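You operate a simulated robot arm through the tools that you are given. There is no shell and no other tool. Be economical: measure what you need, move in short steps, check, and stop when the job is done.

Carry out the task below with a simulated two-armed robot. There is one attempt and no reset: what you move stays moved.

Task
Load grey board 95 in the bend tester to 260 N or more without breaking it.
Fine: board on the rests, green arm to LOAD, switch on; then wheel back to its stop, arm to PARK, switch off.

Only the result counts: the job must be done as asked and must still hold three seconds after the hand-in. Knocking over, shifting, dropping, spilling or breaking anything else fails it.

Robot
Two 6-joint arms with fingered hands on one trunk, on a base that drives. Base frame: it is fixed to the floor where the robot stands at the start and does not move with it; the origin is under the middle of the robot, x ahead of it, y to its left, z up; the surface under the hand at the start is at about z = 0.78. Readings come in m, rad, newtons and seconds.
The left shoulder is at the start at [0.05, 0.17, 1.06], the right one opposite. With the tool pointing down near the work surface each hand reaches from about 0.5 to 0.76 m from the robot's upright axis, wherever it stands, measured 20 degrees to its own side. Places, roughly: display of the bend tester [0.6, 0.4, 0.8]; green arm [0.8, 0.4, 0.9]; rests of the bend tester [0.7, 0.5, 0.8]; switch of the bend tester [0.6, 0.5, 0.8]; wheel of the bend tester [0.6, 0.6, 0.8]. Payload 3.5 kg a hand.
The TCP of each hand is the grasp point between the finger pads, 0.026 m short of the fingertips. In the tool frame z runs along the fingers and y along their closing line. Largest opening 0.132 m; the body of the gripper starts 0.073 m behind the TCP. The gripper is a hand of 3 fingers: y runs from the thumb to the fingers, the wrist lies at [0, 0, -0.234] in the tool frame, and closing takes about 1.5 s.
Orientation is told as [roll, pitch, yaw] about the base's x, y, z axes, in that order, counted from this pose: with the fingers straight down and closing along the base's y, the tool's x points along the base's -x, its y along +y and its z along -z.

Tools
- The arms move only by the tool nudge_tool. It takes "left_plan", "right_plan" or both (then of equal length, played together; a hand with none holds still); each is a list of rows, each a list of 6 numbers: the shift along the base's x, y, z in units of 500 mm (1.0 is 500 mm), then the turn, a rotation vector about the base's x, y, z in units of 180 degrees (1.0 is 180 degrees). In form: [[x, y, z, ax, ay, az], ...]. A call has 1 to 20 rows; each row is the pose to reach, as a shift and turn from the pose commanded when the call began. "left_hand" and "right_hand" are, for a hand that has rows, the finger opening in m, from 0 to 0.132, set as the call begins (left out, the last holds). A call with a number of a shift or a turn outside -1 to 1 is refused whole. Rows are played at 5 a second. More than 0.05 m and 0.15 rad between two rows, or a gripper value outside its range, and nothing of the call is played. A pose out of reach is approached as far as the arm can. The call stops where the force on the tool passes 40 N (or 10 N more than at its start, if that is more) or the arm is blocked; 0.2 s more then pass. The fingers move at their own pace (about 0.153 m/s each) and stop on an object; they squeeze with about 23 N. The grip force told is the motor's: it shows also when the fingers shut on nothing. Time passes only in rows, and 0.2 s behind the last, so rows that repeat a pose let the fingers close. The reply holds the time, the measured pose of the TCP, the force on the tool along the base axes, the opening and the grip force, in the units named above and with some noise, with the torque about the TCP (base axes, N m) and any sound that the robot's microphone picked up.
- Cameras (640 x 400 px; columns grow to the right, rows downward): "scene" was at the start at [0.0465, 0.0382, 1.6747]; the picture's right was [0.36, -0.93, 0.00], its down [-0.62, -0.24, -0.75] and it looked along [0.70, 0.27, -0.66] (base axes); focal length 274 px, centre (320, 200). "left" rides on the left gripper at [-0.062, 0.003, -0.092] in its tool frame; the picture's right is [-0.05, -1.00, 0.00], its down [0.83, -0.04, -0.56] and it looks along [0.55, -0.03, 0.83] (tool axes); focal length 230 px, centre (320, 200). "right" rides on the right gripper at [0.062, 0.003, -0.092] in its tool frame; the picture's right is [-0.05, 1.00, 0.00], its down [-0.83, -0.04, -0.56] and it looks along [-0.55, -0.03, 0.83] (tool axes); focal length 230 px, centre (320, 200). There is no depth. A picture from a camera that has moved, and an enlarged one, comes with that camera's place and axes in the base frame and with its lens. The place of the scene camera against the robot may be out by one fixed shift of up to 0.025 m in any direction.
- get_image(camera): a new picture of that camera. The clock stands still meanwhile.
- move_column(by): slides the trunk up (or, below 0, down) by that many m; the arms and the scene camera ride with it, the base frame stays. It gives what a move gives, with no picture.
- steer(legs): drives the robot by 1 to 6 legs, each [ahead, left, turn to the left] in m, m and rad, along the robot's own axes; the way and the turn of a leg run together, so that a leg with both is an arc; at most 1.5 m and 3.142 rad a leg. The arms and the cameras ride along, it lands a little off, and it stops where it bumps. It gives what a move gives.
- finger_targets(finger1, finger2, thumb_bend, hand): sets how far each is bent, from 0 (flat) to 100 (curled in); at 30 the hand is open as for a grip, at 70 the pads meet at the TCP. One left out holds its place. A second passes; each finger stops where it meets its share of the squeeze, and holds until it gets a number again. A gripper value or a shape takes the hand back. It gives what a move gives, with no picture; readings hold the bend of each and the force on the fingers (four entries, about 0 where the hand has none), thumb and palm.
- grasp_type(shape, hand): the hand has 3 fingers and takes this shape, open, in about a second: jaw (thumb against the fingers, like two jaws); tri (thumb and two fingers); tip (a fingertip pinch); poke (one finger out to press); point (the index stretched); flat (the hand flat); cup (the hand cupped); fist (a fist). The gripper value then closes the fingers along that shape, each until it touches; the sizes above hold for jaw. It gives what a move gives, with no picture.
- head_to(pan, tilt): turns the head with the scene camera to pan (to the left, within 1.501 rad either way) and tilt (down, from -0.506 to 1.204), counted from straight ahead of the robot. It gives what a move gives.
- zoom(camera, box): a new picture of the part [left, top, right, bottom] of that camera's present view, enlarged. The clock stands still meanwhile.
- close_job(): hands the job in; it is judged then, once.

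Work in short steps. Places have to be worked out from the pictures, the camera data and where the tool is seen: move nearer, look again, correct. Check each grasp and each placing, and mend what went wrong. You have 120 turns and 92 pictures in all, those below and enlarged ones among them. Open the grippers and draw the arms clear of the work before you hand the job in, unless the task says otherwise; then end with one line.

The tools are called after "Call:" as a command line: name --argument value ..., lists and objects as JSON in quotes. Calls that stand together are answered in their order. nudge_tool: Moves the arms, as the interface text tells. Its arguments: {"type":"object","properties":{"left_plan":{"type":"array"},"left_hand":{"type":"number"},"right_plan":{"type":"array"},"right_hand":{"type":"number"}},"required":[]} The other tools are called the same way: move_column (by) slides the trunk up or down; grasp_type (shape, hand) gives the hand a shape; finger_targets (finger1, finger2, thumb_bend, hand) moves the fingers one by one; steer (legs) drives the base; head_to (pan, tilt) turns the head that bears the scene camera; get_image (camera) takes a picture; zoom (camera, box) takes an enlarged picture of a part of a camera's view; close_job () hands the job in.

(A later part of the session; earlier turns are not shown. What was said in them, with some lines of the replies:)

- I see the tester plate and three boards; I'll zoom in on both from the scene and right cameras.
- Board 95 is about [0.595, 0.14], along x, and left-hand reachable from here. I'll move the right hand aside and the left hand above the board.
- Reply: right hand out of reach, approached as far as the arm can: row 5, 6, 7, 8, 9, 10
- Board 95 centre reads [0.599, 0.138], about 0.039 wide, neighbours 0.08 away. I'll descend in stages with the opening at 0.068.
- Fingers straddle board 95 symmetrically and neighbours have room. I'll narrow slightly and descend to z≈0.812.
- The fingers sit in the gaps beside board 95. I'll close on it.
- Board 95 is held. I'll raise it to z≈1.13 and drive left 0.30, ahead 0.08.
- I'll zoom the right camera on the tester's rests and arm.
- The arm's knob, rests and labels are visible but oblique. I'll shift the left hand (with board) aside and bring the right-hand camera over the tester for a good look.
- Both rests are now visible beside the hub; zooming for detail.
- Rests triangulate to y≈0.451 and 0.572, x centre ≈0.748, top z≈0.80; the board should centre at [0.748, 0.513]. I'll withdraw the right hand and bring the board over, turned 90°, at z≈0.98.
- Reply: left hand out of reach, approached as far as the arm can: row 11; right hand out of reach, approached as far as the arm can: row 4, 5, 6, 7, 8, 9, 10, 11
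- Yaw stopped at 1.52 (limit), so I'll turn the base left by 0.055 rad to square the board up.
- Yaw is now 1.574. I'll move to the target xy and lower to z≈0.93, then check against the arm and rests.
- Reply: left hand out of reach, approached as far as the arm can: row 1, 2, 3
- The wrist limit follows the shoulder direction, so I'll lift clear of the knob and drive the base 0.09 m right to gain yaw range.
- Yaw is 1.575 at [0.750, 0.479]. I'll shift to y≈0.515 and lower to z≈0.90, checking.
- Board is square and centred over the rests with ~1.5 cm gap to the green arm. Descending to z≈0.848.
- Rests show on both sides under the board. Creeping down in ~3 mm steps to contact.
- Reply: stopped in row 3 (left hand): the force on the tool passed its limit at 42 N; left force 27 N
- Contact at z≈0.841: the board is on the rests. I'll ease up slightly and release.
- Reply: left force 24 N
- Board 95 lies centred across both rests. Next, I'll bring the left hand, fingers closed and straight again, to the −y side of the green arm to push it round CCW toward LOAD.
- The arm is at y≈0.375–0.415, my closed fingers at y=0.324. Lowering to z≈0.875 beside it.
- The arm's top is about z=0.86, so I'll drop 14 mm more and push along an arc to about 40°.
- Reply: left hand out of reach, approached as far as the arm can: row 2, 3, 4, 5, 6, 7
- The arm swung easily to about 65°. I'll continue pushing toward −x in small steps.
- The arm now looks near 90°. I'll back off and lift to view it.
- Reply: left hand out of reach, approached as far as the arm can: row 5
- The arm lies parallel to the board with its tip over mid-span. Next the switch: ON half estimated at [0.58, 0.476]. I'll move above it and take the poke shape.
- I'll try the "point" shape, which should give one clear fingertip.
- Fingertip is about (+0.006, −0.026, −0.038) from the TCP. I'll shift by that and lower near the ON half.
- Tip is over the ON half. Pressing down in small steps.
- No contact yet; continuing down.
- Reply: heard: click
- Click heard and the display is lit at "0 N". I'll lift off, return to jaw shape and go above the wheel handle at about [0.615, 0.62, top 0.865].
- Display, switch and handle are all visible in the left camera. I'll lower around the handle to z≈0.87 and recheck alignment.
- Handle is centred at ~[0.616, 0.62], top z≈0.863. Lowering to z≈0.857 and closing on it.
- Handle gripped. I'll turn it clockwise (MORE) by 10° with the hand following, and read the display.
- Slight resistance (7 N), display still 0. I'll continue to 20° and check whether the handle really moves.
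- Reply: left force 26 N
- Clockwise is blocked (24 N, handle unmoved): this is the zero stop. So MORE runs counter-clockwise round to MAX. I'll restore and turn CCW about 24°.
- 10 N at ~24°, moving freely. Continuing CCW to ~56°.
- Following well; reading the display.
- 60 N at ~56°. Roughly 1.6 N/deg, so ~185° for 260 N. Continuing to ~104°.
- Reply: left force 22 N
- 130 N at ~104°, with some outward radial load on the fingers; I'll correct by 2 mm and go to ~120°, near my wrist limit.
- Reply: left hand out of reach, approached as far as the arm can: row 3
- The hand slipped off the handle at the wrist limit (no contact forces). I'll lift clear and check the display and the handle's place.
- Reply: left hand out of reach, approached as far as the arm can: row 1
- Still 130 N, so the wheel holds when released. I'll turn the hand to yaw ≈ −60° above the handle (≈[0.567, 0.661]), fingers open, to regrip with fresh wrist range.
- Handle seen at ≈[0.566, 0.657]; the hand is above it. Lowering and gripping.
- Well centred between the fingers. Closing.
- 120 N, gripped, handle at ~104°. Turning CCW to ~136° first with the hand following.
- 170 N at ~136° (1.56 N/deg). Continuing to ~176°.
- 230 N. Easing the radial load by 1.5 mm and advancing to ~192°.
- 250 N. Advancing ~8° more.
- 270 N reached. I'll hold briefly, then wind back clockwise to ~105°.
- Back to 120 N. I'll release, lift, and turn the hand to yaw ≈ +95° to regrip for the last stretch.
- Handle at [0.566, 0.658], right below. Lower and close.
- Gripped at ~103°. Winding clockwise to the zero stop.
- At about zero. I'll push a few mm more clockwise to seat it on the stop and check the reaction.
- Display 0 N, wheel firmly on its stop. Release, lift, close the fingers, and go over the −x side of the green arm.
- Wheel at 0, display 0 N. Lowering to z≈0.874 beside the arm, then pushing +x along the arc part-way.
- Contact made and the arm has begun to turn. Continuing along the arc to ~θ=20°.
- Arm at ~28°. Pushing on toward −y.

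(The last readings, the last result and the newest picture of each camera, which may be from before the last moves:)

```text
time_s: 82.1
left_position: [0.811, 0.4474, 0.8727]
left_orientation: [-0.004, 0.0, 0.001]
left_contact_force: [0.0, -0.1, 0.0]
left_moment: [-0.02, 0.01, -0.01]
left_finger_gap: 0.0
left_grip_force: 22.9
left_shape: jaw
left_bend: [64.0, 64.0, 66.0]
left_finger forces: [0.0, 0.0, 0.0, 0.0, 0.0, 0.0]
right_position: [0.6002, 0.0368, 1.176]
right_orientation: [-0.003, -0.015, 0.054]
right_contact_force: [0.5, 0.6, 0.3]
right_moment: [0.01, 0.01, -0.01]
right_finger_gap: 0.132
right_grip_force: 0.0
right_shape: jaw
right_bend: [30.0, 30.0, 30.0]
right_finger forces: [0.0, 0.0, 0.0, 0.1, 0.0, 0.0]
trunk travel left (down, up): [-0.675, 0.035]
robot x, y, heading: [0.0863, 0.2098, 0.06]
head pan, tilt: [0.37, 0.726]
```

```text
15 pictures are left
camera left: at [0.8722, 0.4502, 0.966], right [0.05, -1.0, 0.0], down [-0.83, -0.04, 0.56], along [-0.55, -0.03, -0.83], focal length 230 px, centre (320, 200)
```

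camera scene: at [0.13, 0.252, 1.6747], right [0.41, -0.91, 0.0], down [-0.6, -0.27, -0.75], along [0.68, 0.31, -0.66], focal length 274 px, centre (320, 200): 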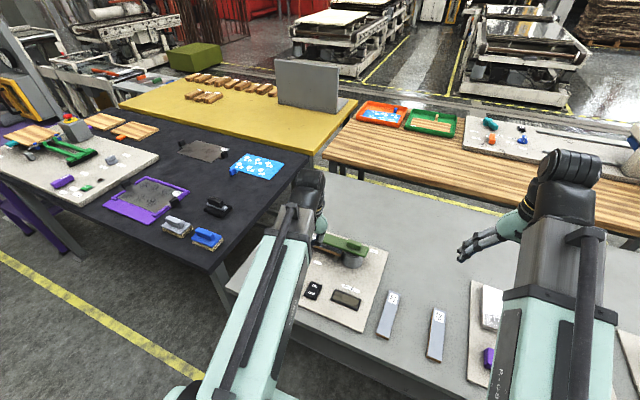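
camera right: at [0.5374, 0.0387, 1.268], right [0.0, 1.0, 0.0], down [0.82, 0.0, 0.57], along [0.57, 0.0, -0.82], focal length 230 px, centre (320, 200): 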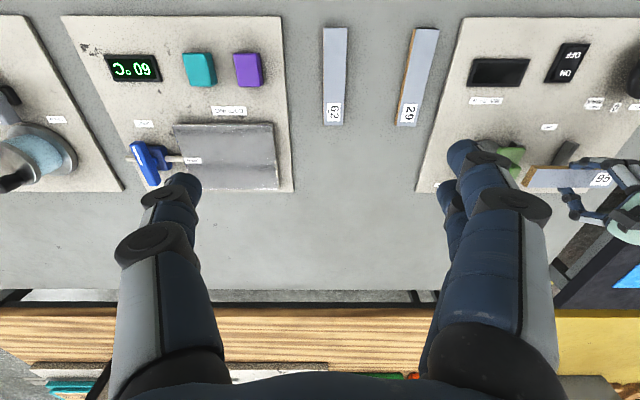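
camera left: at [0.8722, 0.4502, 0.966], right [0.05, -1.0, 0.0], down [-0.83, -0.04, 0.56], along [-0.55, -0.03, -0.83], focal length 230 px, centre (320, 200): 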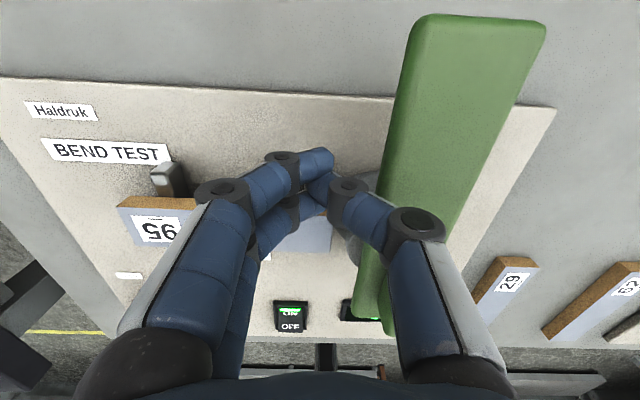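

The arm sits parallel to x with tip at y≈0.392, same as its original PARK position. Lifting and moving over the switch with the point shape for OFF.

Call:
nudge_tool --left_plan '[[0, 0.006, 0.08, 0, 0, 0], [0, 0.006, 0.17, 0, 0, 0], [0, 0.006, 0.26, 0, 0, 0], [-0.08, 0.02, 0.29, 0, 0, 0], [-0.17, 0.04, 0.29, 0, 0, 0], [-0.26, 0.06, 0.29, 0, 0, 0], [-0.35, 0.08, 0.29, 0, 0, 0], [-0.44, 0.095, 0.29, 0, 0, 0], [-0.53, 0.104, 0.29, 0, 0, 0]]'

Call:
grasp_type --shape "point" --hand "left"

Call:
nudge_tool --left_plan '[[0, 0, -0.08, 0, 0, 0], [0, 0, -0.16, 0, 0, 0], [0, 0, -0.24, 0, 0, 0], [0, 0, -0.3, 0, 0, 0]]'

Call:
get_image --camera "left"

```text
time_s: 84.1
left_position: [0.5441, 0.499, 1.0194]
left_orientation: [-0.003, 0.001, -0.001]
left_contact_force: [0.7, -0.5, 1.0]
left_moment: [0.0, 0.0, 0.01]
left_finger_gap: 0.0
left_grip_force: 23.0
left_shape: jaw
left_bend: [64.0, 64.0, 66.0]
left_finger forces: [0.0, 0.0, 0.1, 0.0, 0.0, 0.1]
right_position: [0.6001, 0.0366, 1.1776]
right_orientation: [-0.003, -0.014, 0.054]
right_contact_force: [0.3, -0.3, -0.1]
right_moment: [0.03, 0.03, -0.02]
right_finger_gap: 0.1317
right_grip_force: 0.1
right_shape: jaw
right_bend: [30.0, 30.0, 30.0]
right_finger forces: [0.1, 0.1, 0.0, 0.1, 0.0, 0.0]
trunk travel left (down, up): [-0.675, 0.035]
robot x, y, heading: [0.0873, 0.212, 0.054]
head pan, tilt: [0.37, 0.726]
```

```text
time_s: 85.0
left_position: [0.5441, 0.4988, 1.0176]
left_orientation: [-0.002, 0.0, 0.001]
left_contact_force: [0.4, 0.0, -0.6]
left_moment: [-0.01, 0.01, 0.0]
left_finger_gap: 0.0
left_grip_force: 0.1
left_shape: point
left_bend: [12.0, 100.0, 51.0]
left_finger forces: [0.0, 0.0, 0.0, 0.0, 0.0, 0.0]
right_position: [0.5996, 0.0382, 1.1764]
right_orientation: [-0.002, -0.014, 0.056]
right_contact_force: [0.2, -0.2, 0.2]
right_moment: [0.0, 0.02, -0.03]
right_finger_gap: 0.1322
right_grip_force: 0.0
right_shape: jaw
right_bend: [30.0, 30.0, 30.0]
right_finger forces: [0.0, 0.1, 0.0, 0.1, 0.0, 0.1]
trunk travel left (down, up): [-0.675, 0.035]
robot x, y, heading: [0.0848, 0.2142, 0.056]
head pan, tilt: [0.37, 0.726]
```

```text
time_s: 86.0
left_position: [0.544, 0.4989, 0.8678]
left_orientation: [-0.003, -0.001, 0.001]
left_contact_force: [0.5, 0.7, -0.5]
left_moment: [0.03, -0.03, -0.01]
left_finger_gap: 0.0
left_grip_force: 0.0
left_shape: point
left_bend: [13.0, 100.0, 51.0]
left_finger forces: [0.0, 0.0, 0.1, 0.0, 0.1, 0.0]
right_position: [0.6001, 0.0372, 1.176]
right_orientation: [-0.001, -0.015, 0.057]
right_contact_force: [-0.3, 0.6, -0.3]
right_moment: [-0.05, -0.02, 0.03]
right_finger_gap: 0.1318
right_grip_force: 0.0
right_shape: jaw
right_bend: [30.0, 30.0, 30.0]
right_finger forces: [0.0, 0.1, 0.1, 0.0, 0.0, 0.1]
trunk travel left (down, up): [-0.675, 0.035]
robot x, y, heading: [0.0845, 0.2119, 0.057]
head pan, tilt: [0.37, 0.726]
```

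```text
14 pictures are left
camera left: at [0.6066, 0.5025, 0.9602], right [0.05, -1.0, 0.0], down [-0.83, -0.04, 0.56], along [-0.55, -0.03, -0.83], focal length 230 px, centre (320, 200)
```

left: 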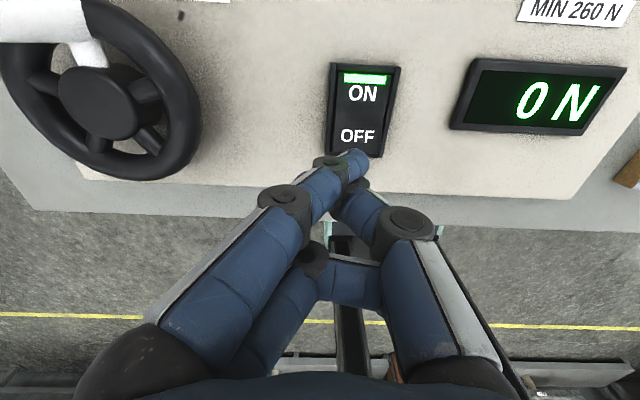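

Fingertip lines up with the OFF half (~[0.554, 0.474]). Pressing down in small steps.

Call:
nudge_tool --left_plan '[[0, 0, -0.03, 0, 0, 0], [0, 0, -0.06, 0, 0, 0], [0, 0, -0.068, 0, 0, 0], [0, 0, -0.076, 0, 0, 0], [0, 0, -0.082, 0, 0, 0], [0, 0, -0.088, 0, 0, 0]]'

Call:
get_image --camera "left"

```text
time_s: 87.4
left_position: [0.5441, 0.4981, 0.8255]
left_orientation: [-0.003, 0.0, 0.0]
left_contact_force: [-2.4, 4.4, 14.6]
left_moment: [-0.19, -0.2, 0.06]
left_finger_gap: 0.0
left_grip_force: 0.2
left_shape: point
left_bend: [21.0, 100.0, 51.0]
left_finger forces: [24.8, 0.0, 0.0, 0.0, 0.0, 0.0]
right_position: [0.5995, 0.0376, 1.1774]
right_orientation: [-0.001, -0.013, 0.056]
right_contact_force: [0.4, 0.3, 0.6]
right_moment: [0.02, -0.02, 0.0]
right_finger_gap: 0.1321
right_grip_force: 0.0
right_shape: jaw
right_bend: [30.0, 30.0, 30.0]
right_finger forces: [0.0, 0.0, 0.0, 0.0, 0.1, 0.0]
trunk travel left (down, up): [-0.675, 0.035]
robot x, y, heading: [0.0886, 0.2113, 0.057]
head pan, tilt: [0.37, 0.726]
heard: click
```

```text
13 pictures are left
camera left: at [0.6059, 0.5026, 0.9179], right [0.05, -1.0, 0.0], down [-0.83, -0.04, 0.55], along [-0.55, -0.03, -0.83], focal length 230 px, centre (320, 200)
```

left: 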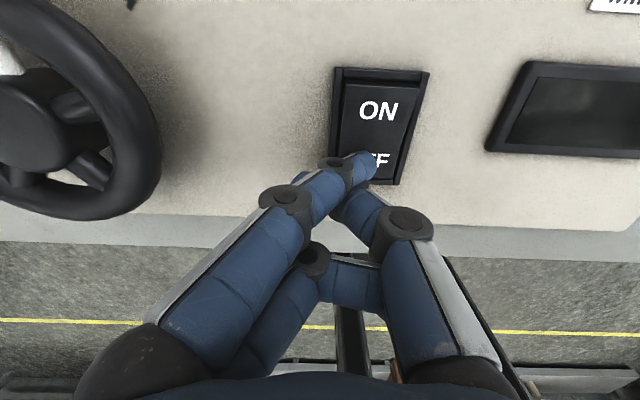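

Click heard and the display is dark. Lifting clear, opening the hand and drawing aside for a final check.

Call:
nudge_tool --left_plan '[[0, 0, 0.08, 0, 0, 0], [0, 0, 0.17, 0, 0, 0], [0, 0, 0.26, 0, 0, 0], [0, 0, 0.35, 0, 0, 0], [0, 0, 0.44, 0, 0, 0], [0, 0.08, 0.5, 0, 0, 0], [0, 0.17, 0.5, 0, 0, 0], [0, 0.26, 0.5, 0, 0, 0]]'

Call:
grasp_type --shape "jaw" --hand "left"

Call:
get_image --camera "scene"

Call:
zoom --camera "right" --box '[400, 0, 640, 220]'

```text
time_s: 89.2
left_position: [0.5444, 0.63, 1.0764]
left_orientation: [-0.004, 0.0, -0.001]
left_contact_force: [-0.3, -0.3, -0.3]
left_moment: [0.0, -0.01, 0.0]
left_finger_gap: 0.0
left_grip_force: 0.0
left_shape: point
left_bend: [16.0, 100.0, 51.0]
left_finger forces: [0.0, 0.0, 0.1, 0.1, 0.0, 0.0]
right_position: [0.6003, 0.0377, 1.1752]
right_orientation: [-0.002, -0.014, 0.055]
right_contact_force: [0.3, -0.2, 0.2]
right_moment: [-0.02, -0.02, -0.03]
right_finger_gap: 0.1319
right_grip_force: 0.0
right_shape: jaw
right_bend: [30.0, 30.0, 30.0]
right_finger forces: [0.0, 0.1, 0.0, 0.0, 0.0, 0.0]
trunk travel left (down, up): [-0.675, 0.035]
robot x, y, heading: [0.0847, 0.2108, 0.057]
head pan, tilt: [0.37, 0.726]
```

```text
time_s: 90.1
left_position: [0.5449, 0.6287, 1.0755]
left_orientation: [-0.003, 0.0, 0.0]
left_contact_force: [0.2, -0.7, -0.5]
left_moment: [0.02, 0.0, 0.01]
left_finger_gap: 0.095
left_grip_force: 0.0
left_shape: jaw
left_bend: [30.0, 78.0, 30.0]
left_finger forces: [0.0, 0.1, 0.0, 0.0, 0.1, 0.0]
right_position: [0.5998, 0.0358, 1.1758]
right_orientation: [0.0, -0.013, 0.056]
right_contact_force: [-0.4, 1.3, -0.2]
right_moment: [0.01, 0.0, 0.01]
right_finger_gap: 0.1321
right_grip_force: 0.0
right_shape: jaw
right_bend: [30.0, 30.0, 30.0]
right_finger forces: [0.1, 0.0, 0.0, 0.1, 0.0, 0.0]
trunk travel left (down, up): [-0.675, 0.035]
robot x, y, heading: [0.0854, 0.2083, 0.054]
head pan, tilt: [0.37, 0.726]
```

```text
12 pictures are left
camera scene: at [0.13, 0.252, 1.6747], right [0.41, -0.91, 0.0], down [-0.6, -0.27, -0.75], along [0.68, 0.31, -0.66], focal length 274 px, centre (320, 200)
```

scene: 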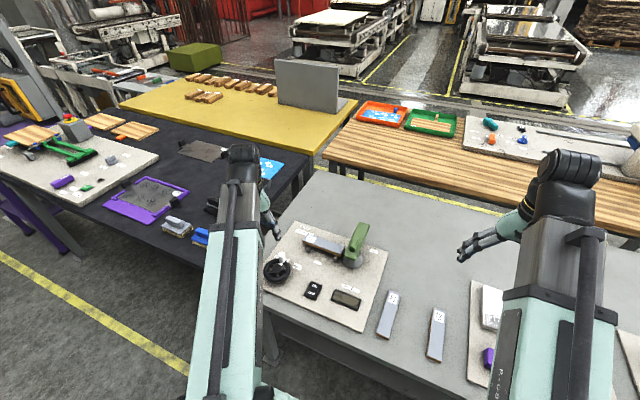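

```text
1.82 times, centred on (520, 110) of right
camera zoom: at [0.5372, 0.0386, 1.2681], right [0.0, 1.0, 0.0], down [0.82, 0.0, 0.57], along [0.57, 0.0, -0.82], focal length 418 px, centre (-44, 364)
```

zoom: 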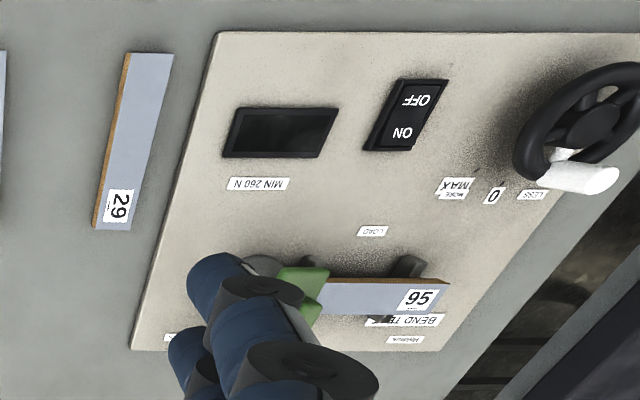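

Everything appears in place; one zoom to confirm the parked arm, board and wheel.

Call:
zoom --camera "scene" --box '[255, 210, 395, 335]'

```text
3.20 times, centred on (325, 272) of scene
camera zoom: at [0.13, 0.252, 1.6747], right [0.41, -0.91, 0.0], down [-0.6, -0.27, -0.75], along [0.68, 0.31, -0.66], focal length 876 px, centre (304, -32)
```

zoom: 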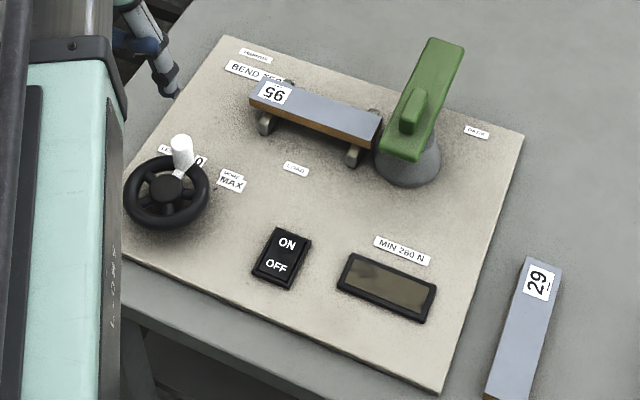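

Board 95 is intact on the rests, the arm is parked, the wheel is at 0, the switch is off, and both hands are open and clear. Handing in.

Call:
close_job

```text
The job is handed in.
```

Board 95 was loaded to 270 N on the tester display without breaking; the wheel is back on its stop, the arm at PARK, the switch off, and the job is handed in.
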